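You operate a simulated robot arm through the tools that you are given. There is no shell and no other tool. Be economical: measure what you need, move in short steps, check, and stop when the job is done.

You run a simulated robot arm. Do the job below in one go: nothing can be reset, and whatever is moved stays where it is left.

JOB
Put the small motor on the green window.

It is judged by the outcome, as a careful person would: the job done as asked, and still so three seconds after it is handed in. It fails if anything else is knocked over, pushed out of place, dropped, spilled or broken.

ROBOT AND FRAMES
A 6-joint arm with a two-finger parallel gripper, fixed in place. Base frame: the origin is at the foot of the arm, x ahead of it, y to its left, z up; the work surface is at about z = 0. Readings come in mm, degrees, newtons and seconds.
With the tool pointing down near the work surface it reaches from about 180 to 460 mm from the base axis. Its first joint turns from -70.0 to 70.0 degrees. Payload 1.9 kg.
The tool frame sits at the grasp point between the pads (the TCP): z along the fingers, y along the line on which they close. The tips reach 23 mm beyond it. The gripper opens to 94 mm. The fingers are 38 mm wide and 10 mm thick; the gripper's body (54 by 96 mm) begins 39 mm behind the TCP.
Orientation is that of the tool frame in the base frame, as a unit quaternion [x, y, z, w]. With the fingers straight down and closing along the base's y, the tool's x points along the base's -x, its y along +y and its z along -z.

CONTROLS
- The arm moves only by the tool drive_tool. Its argument "plan" is a list of rows, each a list of 3 entries, a list of its own where there are three numbers: the turn, a rotation vector about the base's x, y, z in degrees, then the shift along the base's x, y, z in mm, then the gripper command, from -1 (shut) to 1 (fully open), values between in proportion. In form: [[[rx, ry, rz], [tx, ty, tz], claw], ...]. A call has 1 to 10 rows; each row is the pose to reach, as a shift and turn from the pose commanded when the call began. A row lasts 0.2 s, in which the tool goes at most 50 mm and 8.6 degrees; a call with a longer step from one row to the next is refused whole, and so is a gripper value outside its range. A pose out of reach is approached as far as the arm can. The call stops where the force on the tool passes 40 N (or 10 N more than at its start, if that is more) or the arm is blocked; 0.2 s more then pass. The fingers move at their own pace (about 108 mm/s each) and stop on an object; they squeeze with about 45 N. The grip force told is the motor's: it shows also when the fingers shut on nothing. Time passes only in rows, and 0.2 s behind the last, so rows that repeat a pose let the fingers close. The reply holds the time, the measured pose of the TCP, the force on the tool along the base axes, the opening and the grip force, in the units named above and with some noise, and new pictures: "views" is both (left out), scene, wrist or none.
- Cameras (640 x 400 px; columns grow to the right, rows downward): "scene" is fixed at [50.7, 305, 429.4]; the picture's right is [-0.83, -0.55, 0.00], its down [-0.29, 0.44, -0.85] and it looks along [0.47, -0.70, -0.53] (base axes); focal length 318 px, centre (320, 200). "wrist" rides on the gripper at [86, 16, -74] in the tool frame; the picture's right is [-0.18, 0.98, 0.00], its down [-0.58, -0.11, -0.81] and it looks along [-0.79, -0.15, 0.59] (tool axes); focal length 243 px, centre (320, 200). There is no depth. A picture from a camera that has moved, and an enlarged one, comes with that camera's place and axes in the base frame and with its lens.
- enlarge(camera, box): a new picture of the part [left, top, right, bottom] of that camera's present view, enlarged. No time passes.
- job_done(): hands the job in; it is judged then, once.

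Work in short steps. Places have to be worked out from the pictures, the camera data and where the tool is seen: move nearer, look again, correct. Check each grasp and each placing, and mend what went wrong. You have 90 turns and 200 pictures in all, those below and enlarged ones among them. Open the gripper and draw the arm clear of the work before you hand the job in, unless the task says otherwise; then end with one line.

The tools are called after "Call:" as name(argument=value, ...) on one line, values as JSON. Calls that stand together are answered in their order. drive_tool: Moves the arm, as the interface text tells. Its arguments: {"type":"object","properties":{"plan":{"type":"array","items":{"type":"array"}},"views":{"type":"string","enum":["both","scene","wrist","none"]}},"required":["plan"]} The other tools are called the same way: enlarge (camera, box) takes an enlarged picture of a part of a camera's view; job_done () hands the job in.

At the start:

```text
time: 0.0
eef_pos: [307.6, 42.2, 201.7]
tool_rot: [0.0, 1.0, 0.0, 0.0]
contact_force: [-0.4, 0.5, 0.3]
finger_gap: 93.9
gripper_force: 0.0
```

scene: 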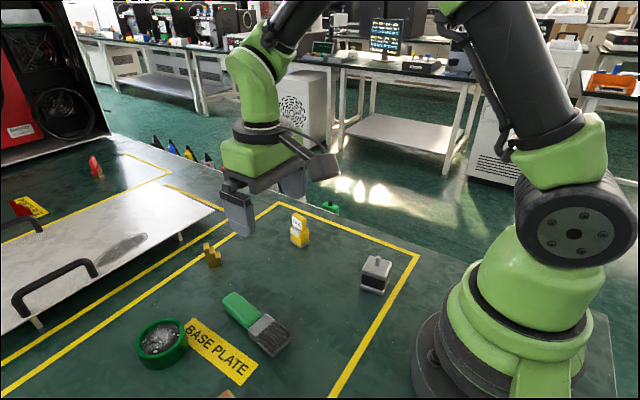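
wrist: 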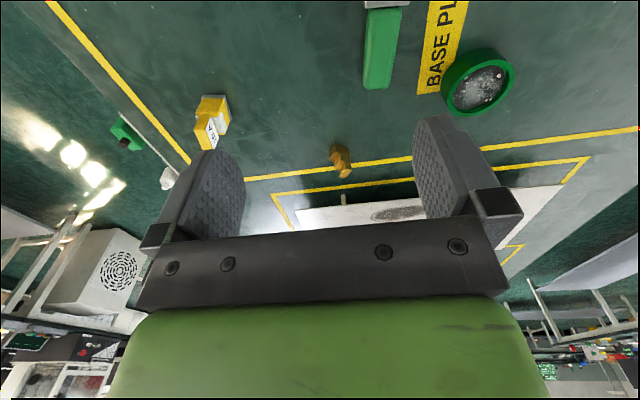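

I'll look closer at the candidate objects: the grey box near (376,275), the green ring near (160,342), and the green thing near (330,208).

Call:
enlarge(camera="scene", box=[280, 190, 440, 300])

Call:
enlarge(camera="scene", box=[110, 230, 310, 398])

Call:
enlarge(camera="scene", box=[0, 120, 220, 260])

```text
3.64 times, centred on (360, 245) of scene
camera zoom: at [50.7, 305.0, 429.4], right [-0.83, -0.55, 0.0], down [-0.29, 0.44, -0.85], along [0.47, -0.7, -0.53], focal length 1157 px, centre (174, 36)
```

zoom: 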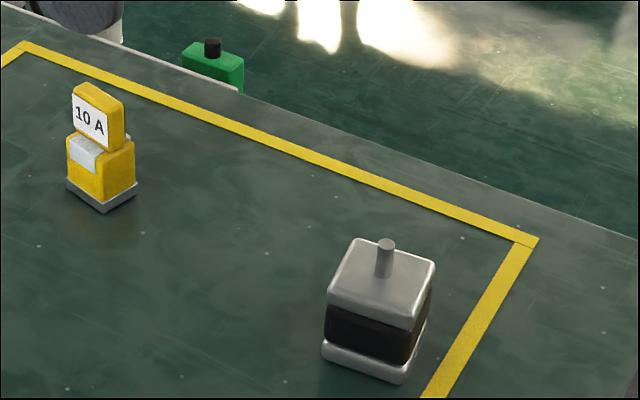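

```text
2.38 times, centred on (210, 314) of scene
camera zoom: at [50.7, 305.0, 429.4], right [-0.83, -0.55, 0.0], down [-0.29, 0.44, -0.85], along [0.47, -0.7, -0.53], focal length 758 px, centre (582, -71)
```

zoom: 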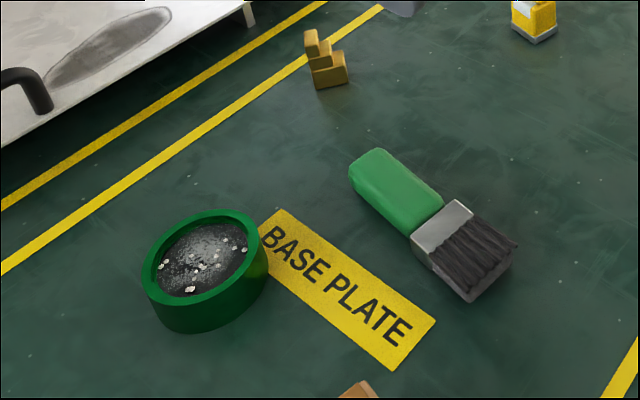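

```text
2.86 times, centred on (110, 190) of scene
camera zoom: at [50.7, 305.0, 429.4], right [-0.83, -0.55, 0.0], down [-0.29, 0.44, -0.85], along [0.47, -0.7, -0.53], focal length 909 px, centre (920, 229)
```

zoom: 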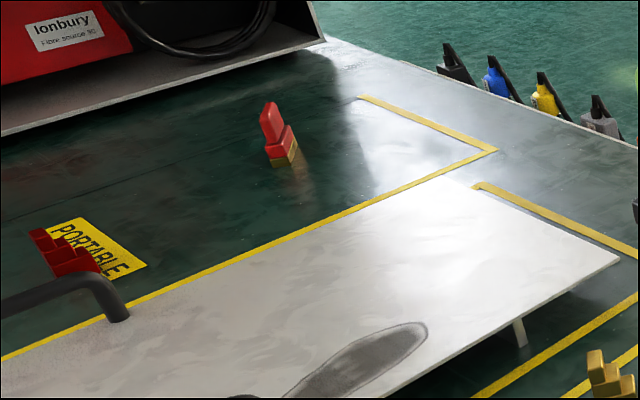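

The grey box with a shaft is the motor. The green ring might be a round window with spatter on the glass, but I need to see the rest of the bench first, so I'll raise the arm and swing it left to look.

Call:
drive_tool(plan=[[[0, 0, 0], [-10, 30, 20], 1], [[0, 0, 0], [-30, 60, 40], 1], [[0, 0, 0], [-50, 90, 60], 1], [[0, 0, 0], [-70, 110, 60], 1]])

```text
time: 1.0
eef_pos: [235.2, 150.6, 261.4]
tool_rot: [0.001, 1.0, -0.001, 0.001]
contact_force: [-0.4, 0.5, 0.5]
finger_gap: 94.1
gripper_force: 0.0
camera wrist: at [148.9, 168.3, 336.3], right [0.18, 0.98, 0.0], down [0.58, -0.11, 0.81], along [0.79, -0.15, -0.59], focal length 243 px, centre (320, 200)
```

scene: 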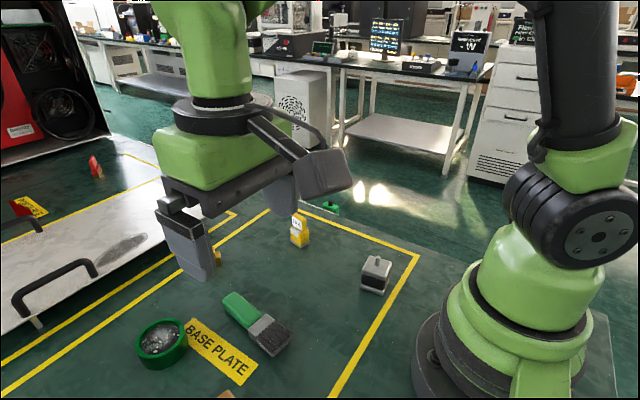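
wrist: 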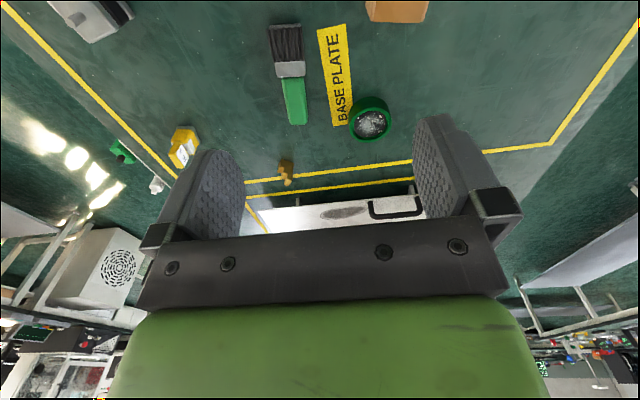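

There's an orange-brown block nearer the base on the left. I'll tilt the camera down to see the near area.

Call:
drive_tool(plan=[[[0, 8, 0], [0, 0, 20], 1], [[0, 16, 0], [0, 0, 40], 1], [[0, 24, 0], [0, 0, 60], 1], [[0, 32, 0], [0, 0, 80], 1], [[0, 32, 0], [0, 0, 80], 1]], views="wrist")

```text
time: 2.2
eef_pos: [236.4, 151.4, 342.2]
tool_rot: [0.0, 0.961, 0.0, -0.275]
contact_force: [0.5, 0.0, 0.1]
finger_gap: 94.1
gripper_force: 0.0
camera wrist: at [202.1, 168.1, 451.8], right [0.16, 0.98, -0.1], down [0.92, -0.11, 0.38], along [0.36, -0.15, -0.92], focal length 243 px, centre (320, 200)
```

wrist: 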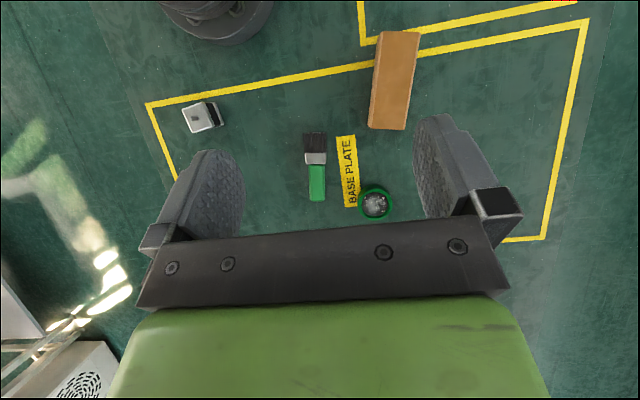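

Nothing else here looks like a window. I'll zoom in on the ring and on the small green item at the far edge.

Call:
enlarge(camera="wrist", box=[330, 170, 420, 230])

Call:
enlarge(camera="scene", box=[125, 305, 205, 380])

Call:
enlarge(camera="wrist", box=[170, 90, 240, 140])

```text
6.67 times, centred on (375, 200) of wrist
camera zoom: at [202.1, 168.1, 451.8], right [0.16, 0.98, -0.1], down [0.92, -0.11, 0.38], along [0.36, -0.15, -0.92], focal length 1618 px, centre (-47, 200)
```

zoom: 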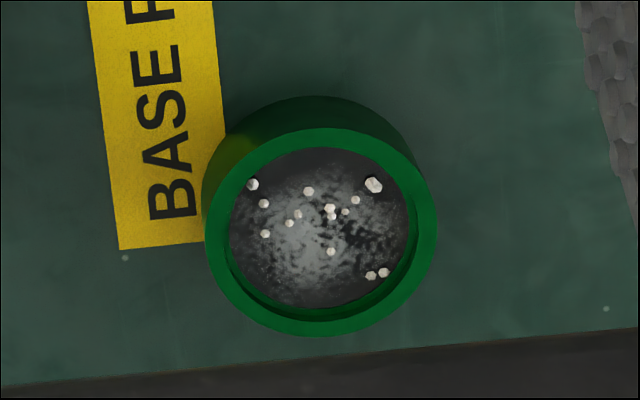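

```text
5.33 times, centred on (165, 342) of scene
camera zoom: at [50.7, 305.0, 429.4], right [-0.83, -0.55, 0.0], down [-0.29, 0.44, -0.85], along [0.47, -0.7, -0.53], focal length 1697 px, centre (1147, -560)
```

zoom: 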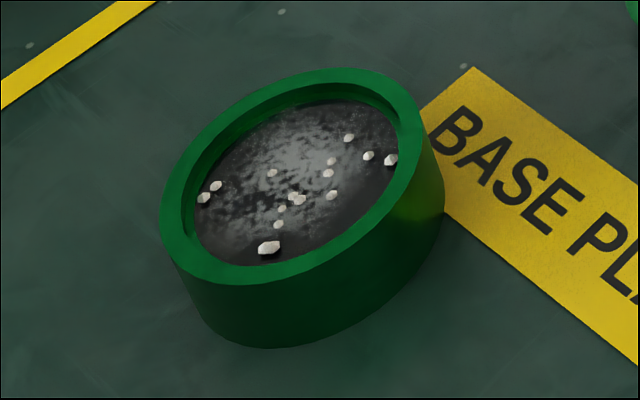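

```text
8.00 times, centred on (205, 115) of wrist
camera zoom: at [202.1, 168.1, 451.8], right [0.16, 0.98, -0.1], down [0.92, -0.11, 0.38], along [0.36, -0.15, -0.92], focal length 1941 px, centre (1240, 880)
```

zoom: 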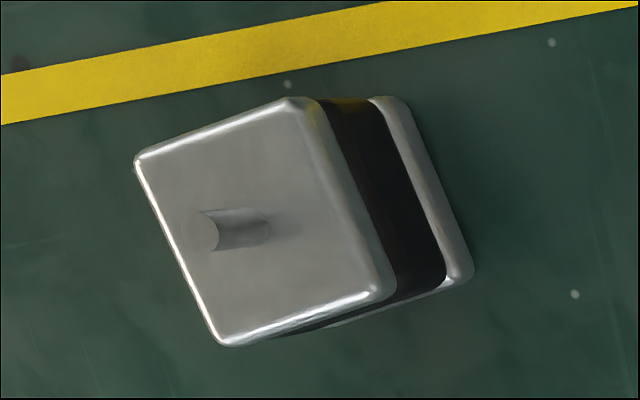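

The ring (a spattered disc in a green frame) is the only sensible window; it's about 64 mm across and centred near (389, 201). The motor is about 42 mm square and 40 mm tall, centred near (193, −83) and yawed about 8.5°. I'll straighten the tool and hover over the motor.

Call:
drive_tool(plan=[[[0, -4, 0], [-5, -30, -10], 1], [[0, -12, 0], [-11, -60, -30], 1], [[0, -20, 0], [-17, -90, -55], 1], [[0, -28, 0], [-23, -120, -80], 1], [[0, -32, 0], [-29, -150, -110], 1], [[0, -32, 0], [-35, -180, -140], 1], [[0, -32, 0], [-41, -210, -170], 1], [[0, -32, 0], [-44.6, -235, -190], 1], [[0, -32, 0], [-44.6, -235, -190], 1]])

```text
time: 4.2
eef_pos: [193.7, -83.9, 151.8]
tool_rot: [0.0, 1.0, 0.0, 0.0]
contact_force: [-0.5, -0.5, -0.1]
finger_gap: 93.8
gripper_force: 0.0
camera wrist: at [106.1, -67.1, 226.3], right [0.18, 0.98, 0.0], down [0.58, -0.11, 0.81], along [0.79, -0.15, -0.59], focal length 243 px, centre (320, 200)
```

scene: 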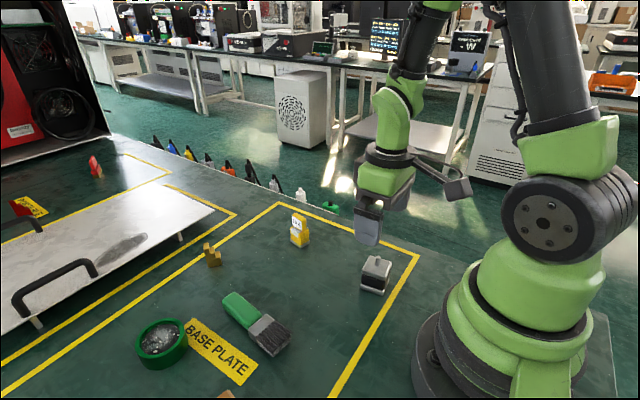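
wrist: 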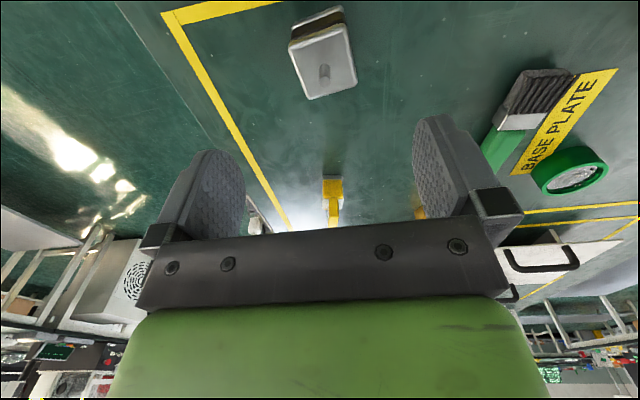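

I'll zoom in on the motor to refine its yaw and centre.

Call:
enlarge(camera="wrist", box=[270, 0, 380, 110])

Call:
enlarge(camera="scene", box=[345, 240, 415, 300])

```text
3.64 times, centred on (325, 55) of wrist
camera zoom: at [106.1, -67.1, 226.3], right [0.18, 0.98, 0.0], down [0.58, -0.11, 0.81], along [0.79, -0.15, -0.59], focal length 882 px, centre (302, 727)
```

zoom: 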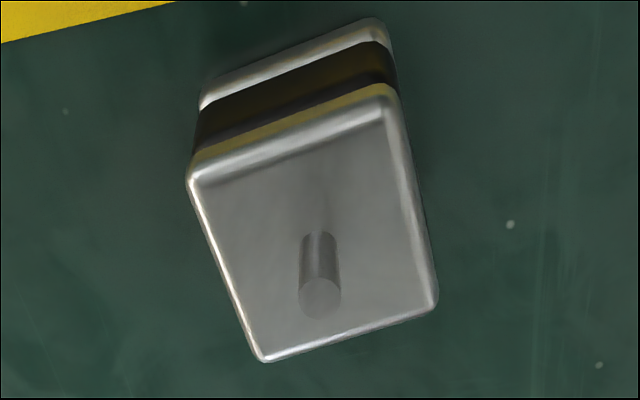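

```text
6.67 times, centred on (380, 270) of scene
camera zoom: at [50.7, 305.0, 429.4], right [-0.83, -0.55, 0.0], down [-0.29, 0.44, -0.85], along [0.47, -0.7, -0.53], focal length 2122 px, centre (-80, -267)
```

zoom: 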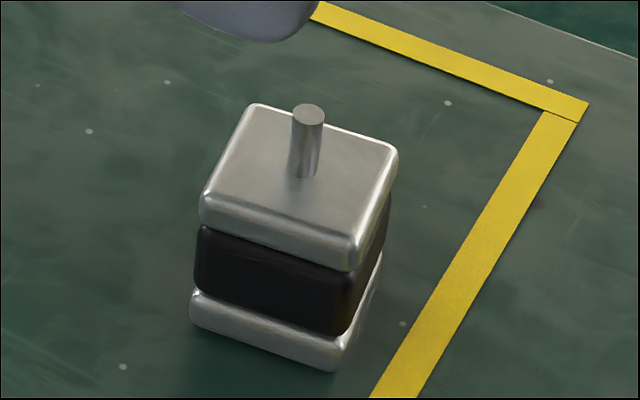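

Both cameras agree on a motor centre of (192, −81), a yaw of about 9° and a width of about 40 mm. I'll turn 9° and descend around it with the fingers open.

Call:
drive_tool(plan=[[[0, 0, 5], [-1, 1.8, -30], 1], [[0, 0, 9], [-1, 1.8, -60], 1], [[0, 0, 9], [-1, 1.8, -80], 1], [[0, 0, 9], [-1, 1.8, -80], 1]])

```text
time: 5.2
eef_pos: [191.1, -81.7, 71.8]
tool_rot: [-0.079, 0.997, 0.0, 0.0]
contact_force: [0.5, -0.2, -0.3]
finger_gap: 94.0
gripper_force: 0.0
camera wrist: at [103.1, -78.9, 145.8], right [0.03, 1.0, 0.0], down [0.59, -0.02, 0.81], along [0.81, -0.02, -0.59], focal length 243 px, centre (320, 200)
```

scene: 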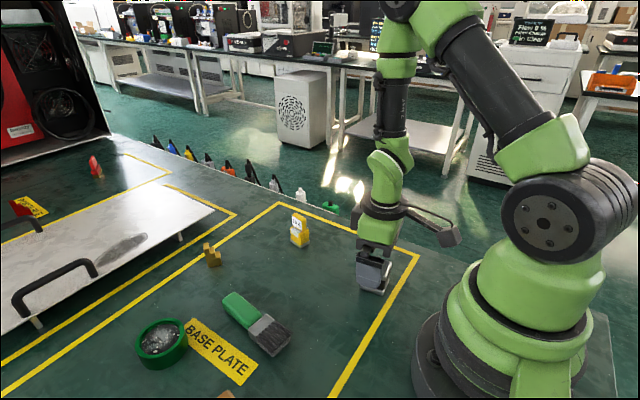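
wrist: 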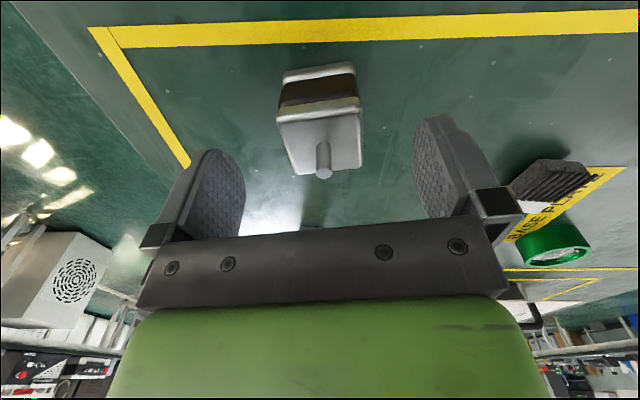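

The motor sits midway between the fingers. I'll go down to TCP z≈30, leaving the tips about 7 mm above the bench.

Call:
drive_tool(plan=[[[0, 0, 0], [0.5, 0.5, -20], 1], [[0, 0, 0], [0.5, 0.5, -35], 1], [[0, 0, 0], [0.5, 0.5, -41.5], 1], [[0, 0, 0], [0.5, 0.5, -41.5], 1]])

```text
time: 6.2
eef_pos: [192.1, -81.1, 29.5]
tool_rot: [-0.078, 0.997, 0.0, -0.001]
contact_force: [-4.0, 2.4, 31.6]
finger_gap: 94.0
gripper_force: 0.0
camera wrist: at [103.5, -78.3, 105.3], right [0.03, 1.0, 0.0], down [0.59, -0.02, 0.81], along [0.81, -0.02, -0.59], focal length 243 px, centre (320, 200)
```

scene: 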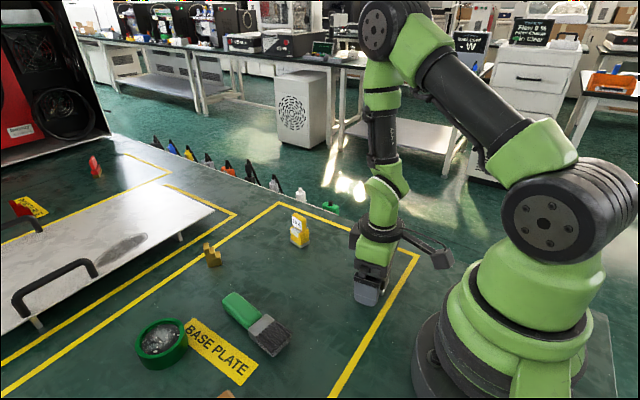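
wrist: 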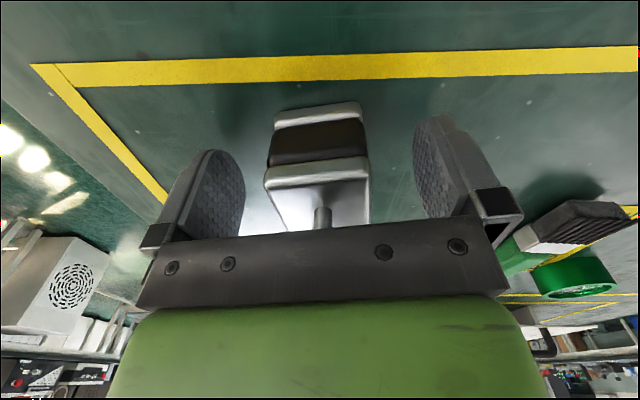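

A 32 N upward force means the gripper body is touching the shaft top. I'll back off 5 mm, then close.

Call:
drive_tool(plan=[[[0, 0, 0], [0, 0, 5], 1], [[0, 0, 0], [0, 0, 5], 1]], views="none")

Call:
drive_tool(plan=[[[0, 0, 0], [0, 0, 0], 0.3], [[0, 0, 0], [0, 0, 0], -0.2], [[0, 0, 0], [0, 0, 0], -0.6], [[0, 0, 0], [0, 0, 0], -1], [[0, 0, 0], [0, 0, 0], -1]])

```text
time: 6.8
eef_pos: [192.5, -82.3, 35.7]
tool_rot: [-0.078, 0.997, 0.0, 0.0]
contact_force: [0.2, 0.9, 0.0]
finger_gap: 93.8
gripper_force: 0.0
```

```text
time: 8.0
eef_pos: [192.0, -81.3, 34.7]
tool_rot: [-0.078, 0.997, 0.0, 0.0]
contact_force: [-1.3, -1.9, 3.7]
finger_gap: 41.9
gripper_force: 44.5
camera wrist: at [103.5, -78.1, 110.1], right [0.03, 1.0, 0.0], down [0.59, -0.02, 0.81], along [0.81, -0.02, -0.59], focal length 243 px, centre (320, 200)
```

scene: 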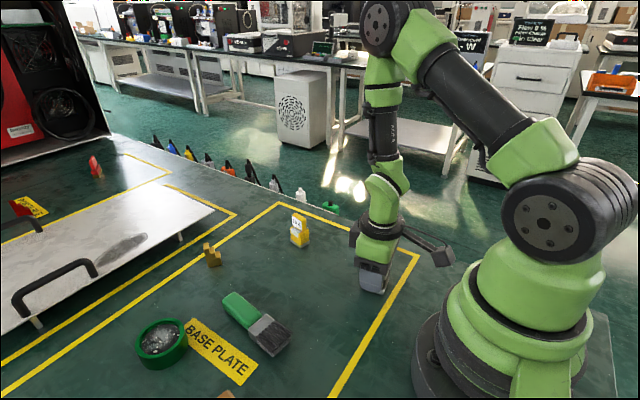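
wrist: 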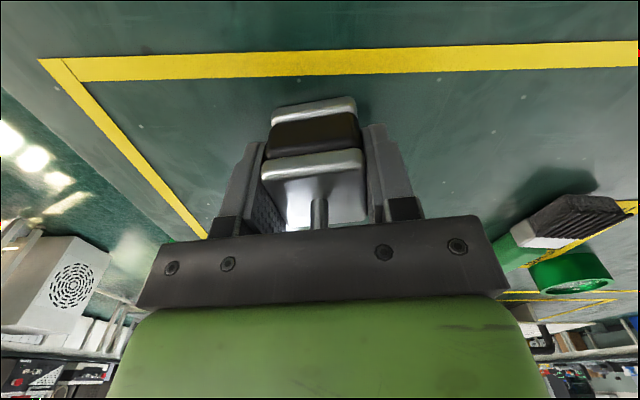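

It's gripped at a 42 mm gap. I'll lift it straight up.

Call:
drive_tool(plan=[[[0, 0, 0], [0, 0, 30], -1], [[0, 0, 0], [0, 0, 70], -1], [[0, 0, 0], [0, 0, 115], -1], [[0, 0, 0], [0, 0, 150], -1], [[0, 0, 0], [0, 0, 150], -1]])

```text
time: 9.2
eef_pos: [191.8, -80.1, 185.5]
tool_rot: [-0.078, 0.997, 0.0, 0.0]
contact_force: [-1.1, 0.2, -3.5]
finger_gap: 41.8
gripper_force: 44.6
camera wrist: at [102.9, -77.6, 260.2], right [0.03, 1.0, 0.0], down [0.59, -0.02, 0.81], along [0.81, -0.02, -0.59], focal length 243 px, centre (320, 200)
```

scene: 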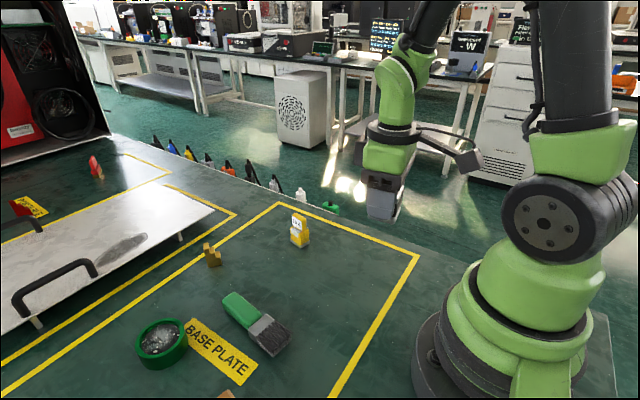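
wrist: 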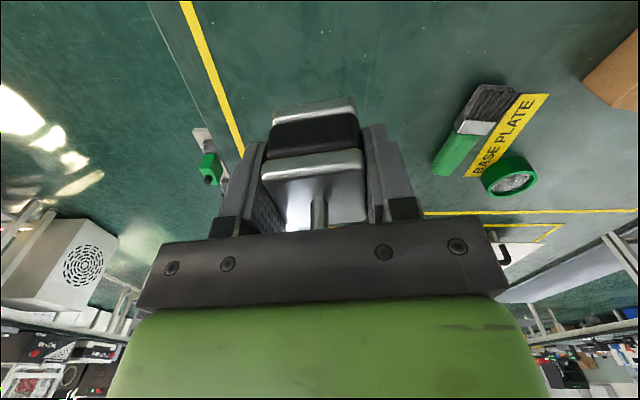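

The motor is secure. The ring's top is at about z 21 with its centre near (394, 201), so I'll carry the motor there at height.

Call:
drive_tool(plan=[[[0, 0, 0], [25, 35, 0], -1], [[0, 0, 0], [50, 70, 0], -1], [[0, 0, 0], [76, 105, 0], -1], [[0, 0, 0], [101, 140, 0], -1], [[0, 0, 0], [127, 176, 0], -1], [[0, 0, 0], [152, 211, 0], -1], [[0, 0, 0], [178, 247, 0], -1], [[0, 0, 0], [202, 281, -10], -1], [[0, 0, 0], [202, 281, -30], -1], [[0, 0, 0], [202, 281, -30], -1]])

```text
time: 11.4
eef_pos: [394.1, 200.0, 155.0]
tool_rot: [-0.078, 0.997, 0.0, -0.001]
contact_force: [-0.2, -0.7, -4.7]
finger_gap: 42.0
gripper_force: 44.8
camera wrist: at [305.8, 203.8, 229.8], right [0.03, 1.0, 0.0], down [0.59, -0.02, 0.81], along [0.81, -0.02, -0.59], focal length 243 px, centre (320, 200)
```

scene: 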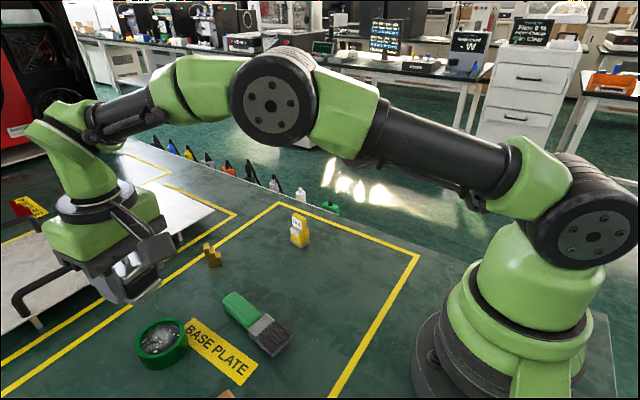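
wrist: 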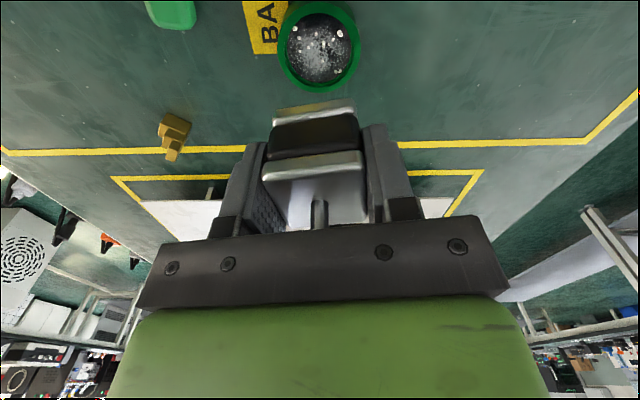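

I'll zoom in on the ring to fix its centre and inner diameter.

Call:
enlarge(camera="wrist", box=[260, 0, 380, 100])

```text
4.00 times, centred on (320, 50) of wrist
camera zoom: at [305.8, 203.8, 229.8], right [0.03, 1.0, 0.0], down [0.59, -0.02, 0.81], along [0.81, -0.02, -0.59], focal length 970 px, centre (320, 800)
```

zoom: 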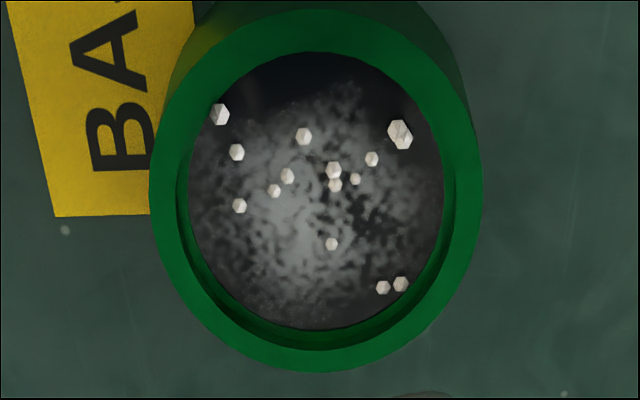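

The ring is centred at (394, 200.7), with an outer diameter of about 65 mm, an inner diameter of about 54.5 mm and the glass roughly 9 mm below the rim. Next I'll check how the motor sits in the fingers, for accurate centring.

Call:
enlarge(camera="wrist", box=[240, 90, 400, 240])

Call:
enlarge(camera="scene", box=[50, 200, 210, 380])

```text
2.67 times, centred on (320, 165) of wrist
camera zoom: at [305.8, 203.8, 229.8], right [0.03, 1.0, 0.0], down [0.59, -0.02, 0.81], along [0.81, -0.02, -0.59], focal length 647 px, centre (320, 293)
```

zoom: 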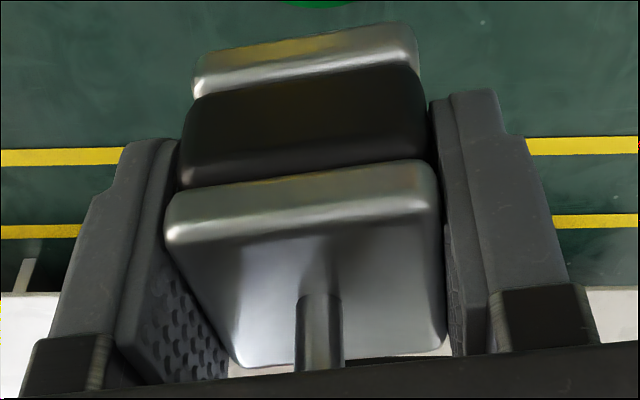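

```text
2.22 times, centred on (130, 290) of scene
camera zoom: at [50.7, 305.0, 429.3], right [-0.83, -0.55, 0.0], down [-0.29, 0.44, -0.85], along [0.47, -0.7, -0.53], focal length 707 px, centre (742, 0)
```

zoom: 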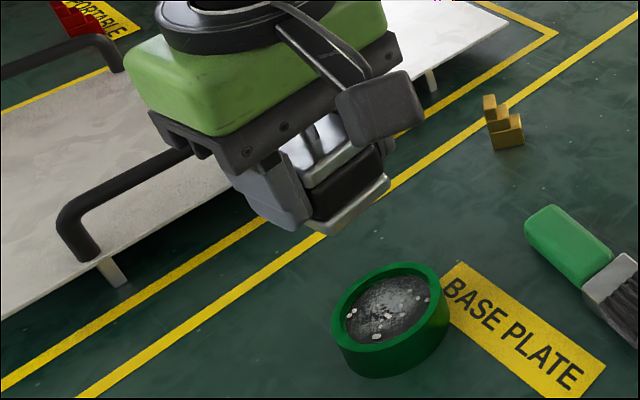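

The geometry is a little ambiguous in height, so I'll lower to about z 80 and judge the motor's bottom against the rim directly.

Call:
drive_tool(plan=[[[0, 0, 0], [0, 0.5, -30], -1], [[0, 0, 0], [0, 0.5, -55], -1], [[0, 0, 0], [0, 0.5, -73], -1], [[0, 0, 0], [0, 0.5, -73], -1]])

Call:
enlarge(camera="wrist", box=[240, 50, 400, 200])

Call:
enlarge(camera="scene", box=[100, 250, 220, 390])

```text
time: 12.4
eef_pos: [393.2, 200.1, 82.0]
tool_rot: [-0.079, 0.997, 0.0, 0.0]
contact_force: [0.4, -0.1, -3.7]
finger_gap: 41.6
gripper_force: 45.3
camera wrist: at [305.4, 203.4, 156.7], right [0.03, 1.0, 0.0], down [0.59, -0.02, 0.81], along [0.81, -0.02, -0.59], focal length 243 px, centre (320, 200)
```

scene: 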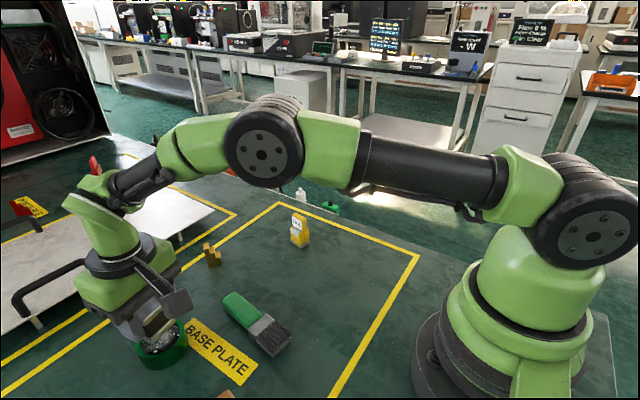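
wrist: 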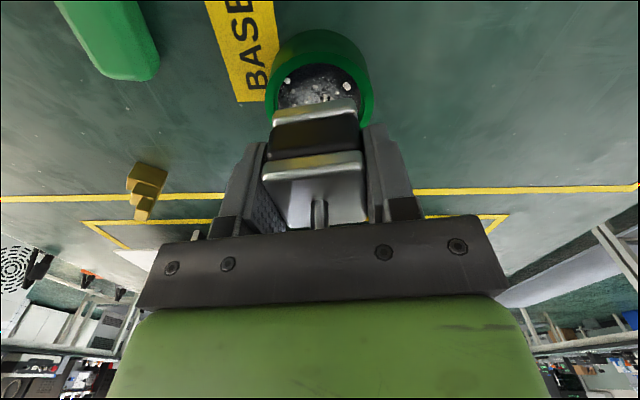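

```text
2.67 times, centred on (320, 125) of wrist
camera zoom: at [305.4, 203.4, 156.7], right [0.03, 1.0, 0.0], down [0.59, -0.02, 0.81], along [0.81, -0.02, -0.59], focal length 647 px, centre (320, 400)
```

zoom: 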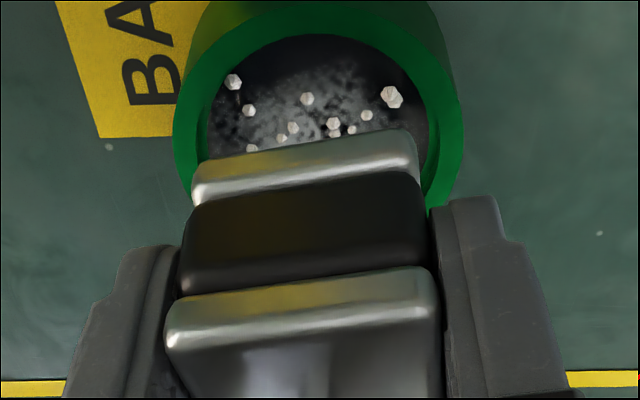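

```text
2.86 times, centred on (160, 320) of scene
camera zoom: at [50.7, 305.0, 429.3], right [-0.83, -0.55, 0.0], down [-0.29, 0.44, -0.85], along [0.47, -0.7, -0.53], focal length 909 px, centre (777, -143)
```

zoom: 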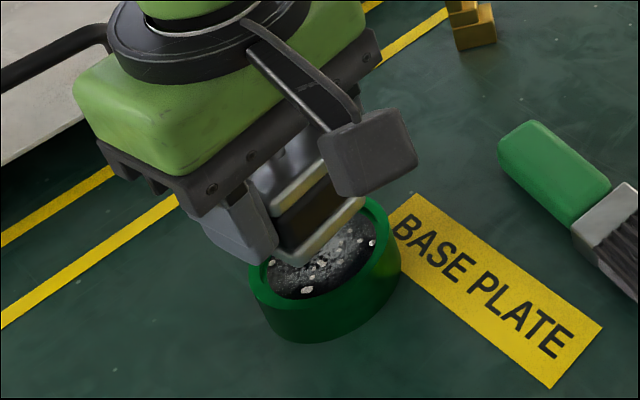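

Triangulating the two wrist views puts the rim top at z≈26 and its centre near x 392, and the motor's bottom about 29 mm below the TCP. I'll shift 1.5 mm back and lower to z≈62 for another look.

Call:
drive_tool(plan=[[[0, 0, 0], [-1.5, 0.3, -10], -1], [[0, 0, 0], [-1.5, 0.3, -20], -1], [[0, 0, 0], [-1.5, 0.3, -20], -1]], views="none")

Call:
enlarge(camera="wrist", box=[240, 50, 400, 200])

Call:
enlarge(camera="scene", box=[110, 290, 210, 380])

```text
time: 13.2
eef_pos: [392.0, 201.0, 61.4]
tool_rot: [-0.079, 0.997, 0.0, 0.0]
contact_force: [0.5, 0.1, -3.7]
finger_gap: 41.6
gripper_force: 45.3
```

```text
2.67 times, centred on (320, 125) of wrist
camera zoom: at [303.9, 203.9, 137.0], right [0.03, 1.0, 0.0], down [0.59, -0.02, 0.81], along [0.81, -0.02, -0.59], focal length 647 px, centre (320, 400)
```

zoom: 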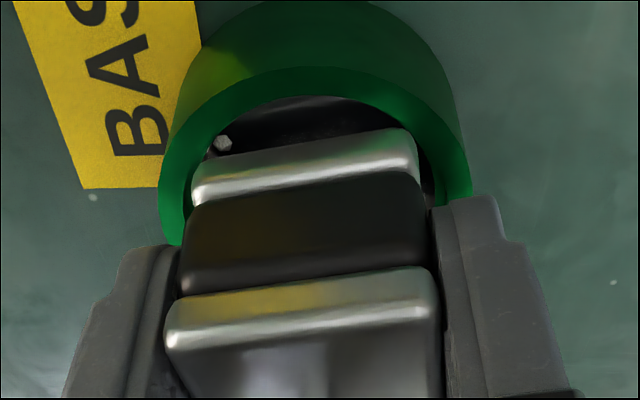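

```text
4.44 times, centred on (160, 335) of scene
camera zoom: at [50.7, 305.0, 429.3], right [-0.83, -0.55, 0.0], down [-0.29, 0.44, -0.85], along [0.47, -0.7, -0.53], focal length 1414 px, centre (1031, -400)
```

zoom: 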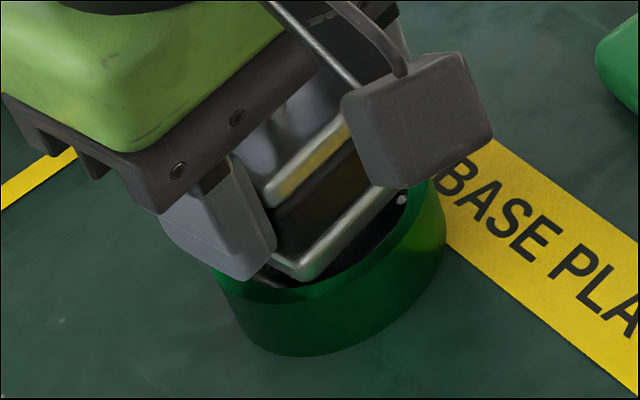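

The third view confirms the rim top at z≈26 and the centre at (392.2, 200.7); the motor is aligned within about 1 mm. I'll lower in small steps until contact.

Call:
drive_tool(plan=[[[0, 0, 0], [0.2, -0.2, -2], -1], [[0, 0, 0], [0.2, -0.2, -4], -1], [[0, 0, 0], [0.2, -0.2, -5], -1], [[0, 0, 0], [0.2, -0.2, -6], -1], [[0, 0, 0], [0.2, -0.2, -6], -1]], views="none")

Call:
enlarge(camera="wrist", box=[240, 50, 400, 200])

```text
time: 14.4
eef_pos: [393.5, 199.6, 57.3]
tool_rot: [-0.079, 0.997, 0.001, 0.004]
contact_force: [-2.0, -2.0, 36.5]
finger_gap: 41.9
gripper_force: 45.3
```

```text
2.67 times, centred on (320, 125) of wrist
camera zoom: at [304.8, 203.8, 132.4], right [0.03, 1.0, 0.0], down [0.59, -0.02, 0.81], along [0.81, -0.02, -0.59], focal length 647 px, centre (320, 400)
```

zoom: 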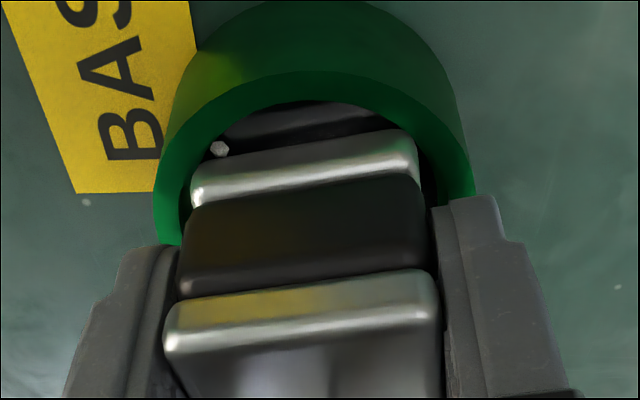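

It made contact with the rim at TCP z≈57 (36 N). I'll relieve the pressure by 1 mm, then open slowly.

Call:
drive_tool(plan=[[[0, 0, 0], [0, 0, 1.2], -1], [[0, 0, 0], [0, 0, 1.2], -1]], views="none")

```text
time: 15.0
eef_pos: [391.9, 199.6, 57.4]
tool_rot: [-0.08, 0.997, 0.001, 0.002]
contact_force: [9.1, 4.9, 23.3]
finger_gap: 41.8
gripper_force: 44.7
```

Call:
drive_tool(plan=[[[0, 0, 0], [0, 0, 0.8], -1], [[0, 0, 0], [0, 0, 0.8], -0.1], [[0, 0, 0], [0, 0, 0.8], 0.1], [[0, 0, 0], [0, 0, 0.8], 0.4], [[0, 0, 0], [0, 0, 0.8], 0.6]])

Call:
enlarge(camera="wrist", box=[240, 50, 400, 230])

Call:
enlarge(camera="scene", box=[110, 290, 210, 380])

```text
time: 16.2
eef_pos: [392.9, 199.7, 56.7]
tool_rot: [-0.078, 0.997, 0.0, 0.0]
contact_force: [-1.1, 0.0, -0.7]
finger_gap: 75.0
gripper_force: 0.1
camera wrist: at [303.9, 203.4, 132.6], right [0.03, 1.0, 0.0], down [0.59, -0.02, 0.81], along [0.81, -0.02, -0.59], focal length 243 px, centre (320, 200)
```

scene: 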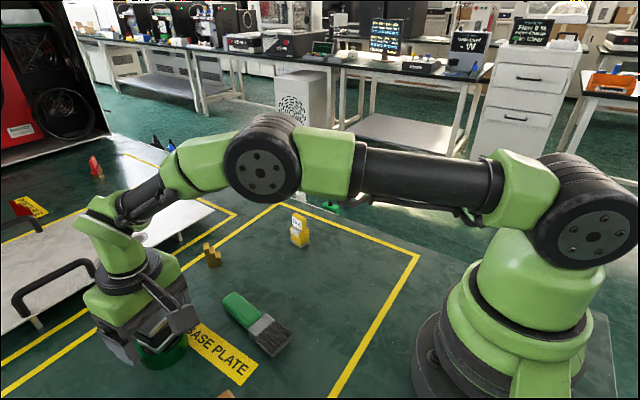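
wrist: 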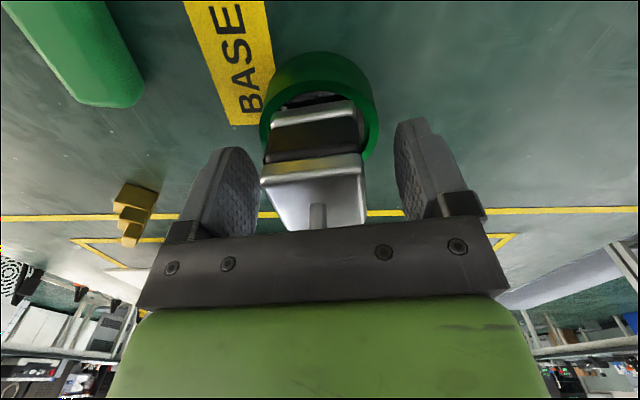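

```text
2.22 times, centred on (320, 140) of wrist
camera zoom: at [303.9, 203.4, 132.6], right [0.03, 1.0, 0.0], down [0.59, -0.02, 0.81], along [0.81, -0.02, -0.59], focal length 539 px, centre (320, 333)
```

zoom: 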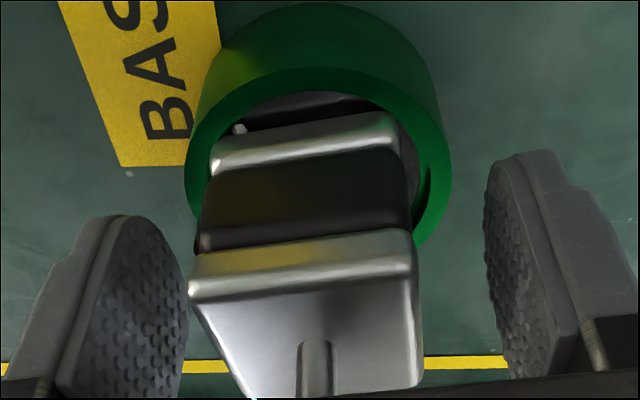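

```text
4.44 times, centred on (160, 335) of scene
camera zoom: at [50.7, 305.0, 429.4], right [-0.83, -0.55, 0.0], down [-0.29, 0.44, -0.85], along [0.47, -0.7, -0.53], focal length 1414 px, centre (1031, -400)
```

zoom: 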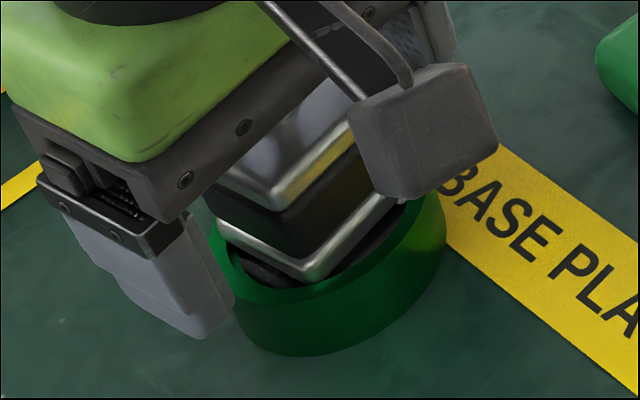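

It's released and resting on the rim. I'll retreat straight up and inspect.

Call:
drive_tool(plan=[[[0, 0, 0], [0, 0, 15], 0.8], [[0, 0, 0], [0, 0, 50], 1], [[0, 0, 0], [-15, 0, 95], 1], [[0, 0, 0], [-40, -10, 130], 1], [[0, 0, 0], [-75, -40, 130], 1], [[0, 0, 0], [-110, -70, 130], 1], [[0, 0, 0], [-110, -70, 130], 1]])

Call:
enlarge(camera="scene", box=[110, 280, 210, 380])

```text
time: 17.8
eef_pos: [282.4, 130.3, 187.7]
tool_rot: [-0.078, 0.997, 0.0, 0.001]
contact_force: [0.6, 0.8, 0.5]
finger_gap: 93.9
gripper_force: 0.1
camera wrist: at [193.8, 133.5, 262.6], right [0.03, 1.0, 0.0], down [0.59, -0.02, 0.81], along [0.81, -0.02, -0.59], focal length 243 px, centre (320, 200)
```

scene: 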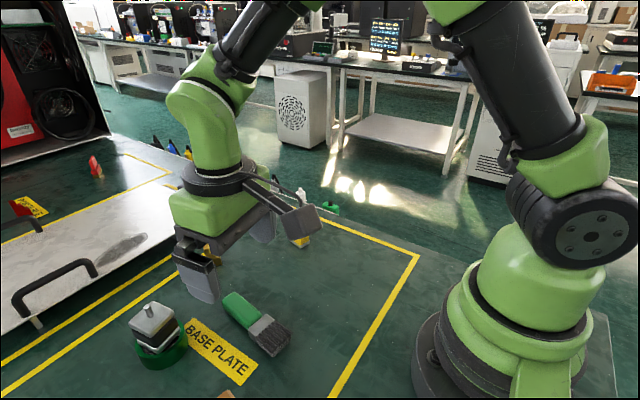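
wrist: 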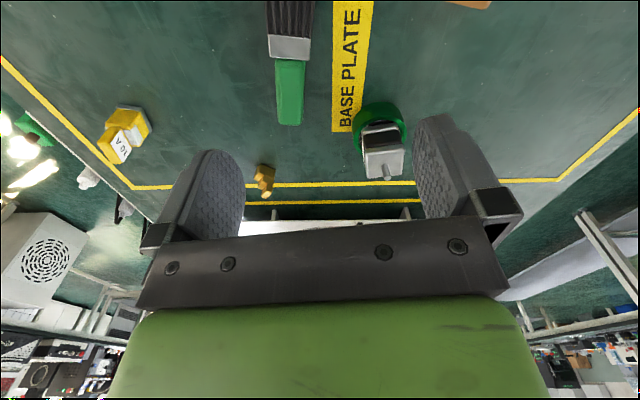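

```text
4.00 times, centred on (160, 330) of scene
camera zoom: at [50.7, 305.0, 429.4], right [-0.83, -0.55, 0.0], down [-0.29, 0.44, -0.85], along [0.47, -0.7, -0.53], focal length 1273 px, centre (960, -320)
```

zoom: 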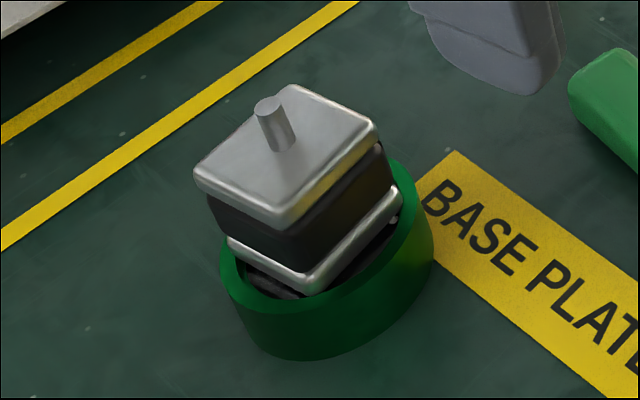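

The motor stands on the green window and looks upright. I'll wait a moment and zoom in from the wrist to confirm that it's level and stable.

Call:
drive_tool(plan=[[[0, 0, 0], [-15, -20, -10], 1], [[0, 0, 0], [-15, -40, -10], 1], [[0, 0, 0], [-15, -50, -10], 1], [[0, 0, 0], [-15, -50, -10], 1], [[0, 0, 0], [-15, -50, -10], 1], [[0, 0, 0], [-15, -50, -10], 1], [[0, 0, 0], [-15, -50, -10], 1], [[0, 0, 0], [-15, -50, -10], 1]], views="wrist")

Call:
enlarge(camera="scene", box=[120, 290, 200, 375])

Call:
enlarge(camera="wrist", box=[360, 80, 520, 230])

```text
time: 19.6
eef_pos: [268.0, 80.6, 179.1]
tool_rot: [-0.078, 0.997, 0.0, 0.0]
contact_force: [0.3, 1.2, 0.0]
finger_gap: 93.9
gripper_force: 0.0
camera wrist: at [179.5, 83.6, 252.6], right [0.03, 1.0, 0.0], down [0.59, -0.02, 0.81], along [0.81, -0.02, -0.59], focal length 243 px, centre (320, 200)
```

wrist: 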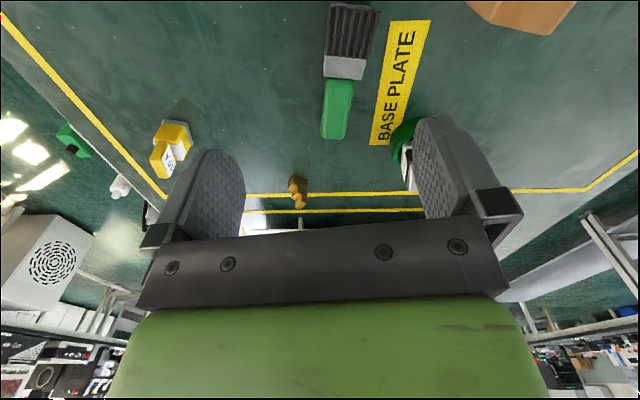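

```text
4.71 times, centred on (160, 332) of scene
camera zoom: at [50.7, 305.0, 429.4], right [-0.83, -0.55, 0.0], down [-0.29, 0.44, -0.85], along [0.47, -0.7, -0.53], focal length 1498 px, centre (1073, -424)
```

zoom: 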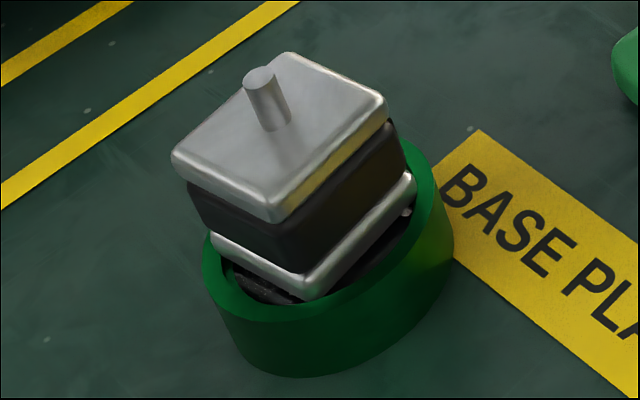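

```text
2.67 times, centred on (440, 155) of wrist
camera zoom: at [179.5, 83.6, 252.6], right [0.03, 1.0, 0.0], down [0.59, -0.02, 0.81], along [0.81, -0.02, -0.59], focal length 647 px, centre (0, 320)
```

zoom: 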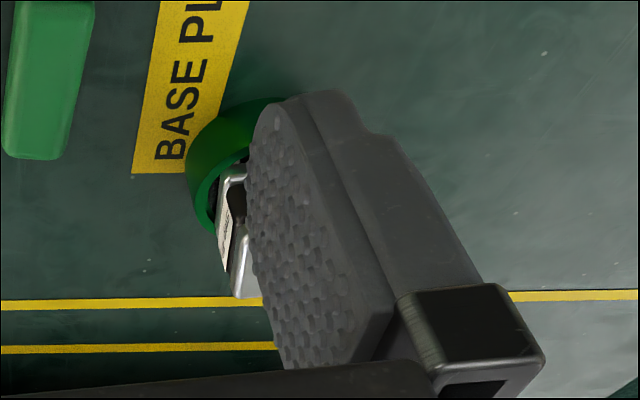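

The motor hasn't moved between the two views. It is upright on the window's rim, nothing else has shifted, and the arm is clear with the gripper open, so I'm handing in.

Call:
job_done()

```text
The job is handed in.
```

The small motor is standing upright on the green-ringed window. It rests on the rim, a few millimetres above the glass. The gripper is open, the arm is clear, and I saw nothing else moved.
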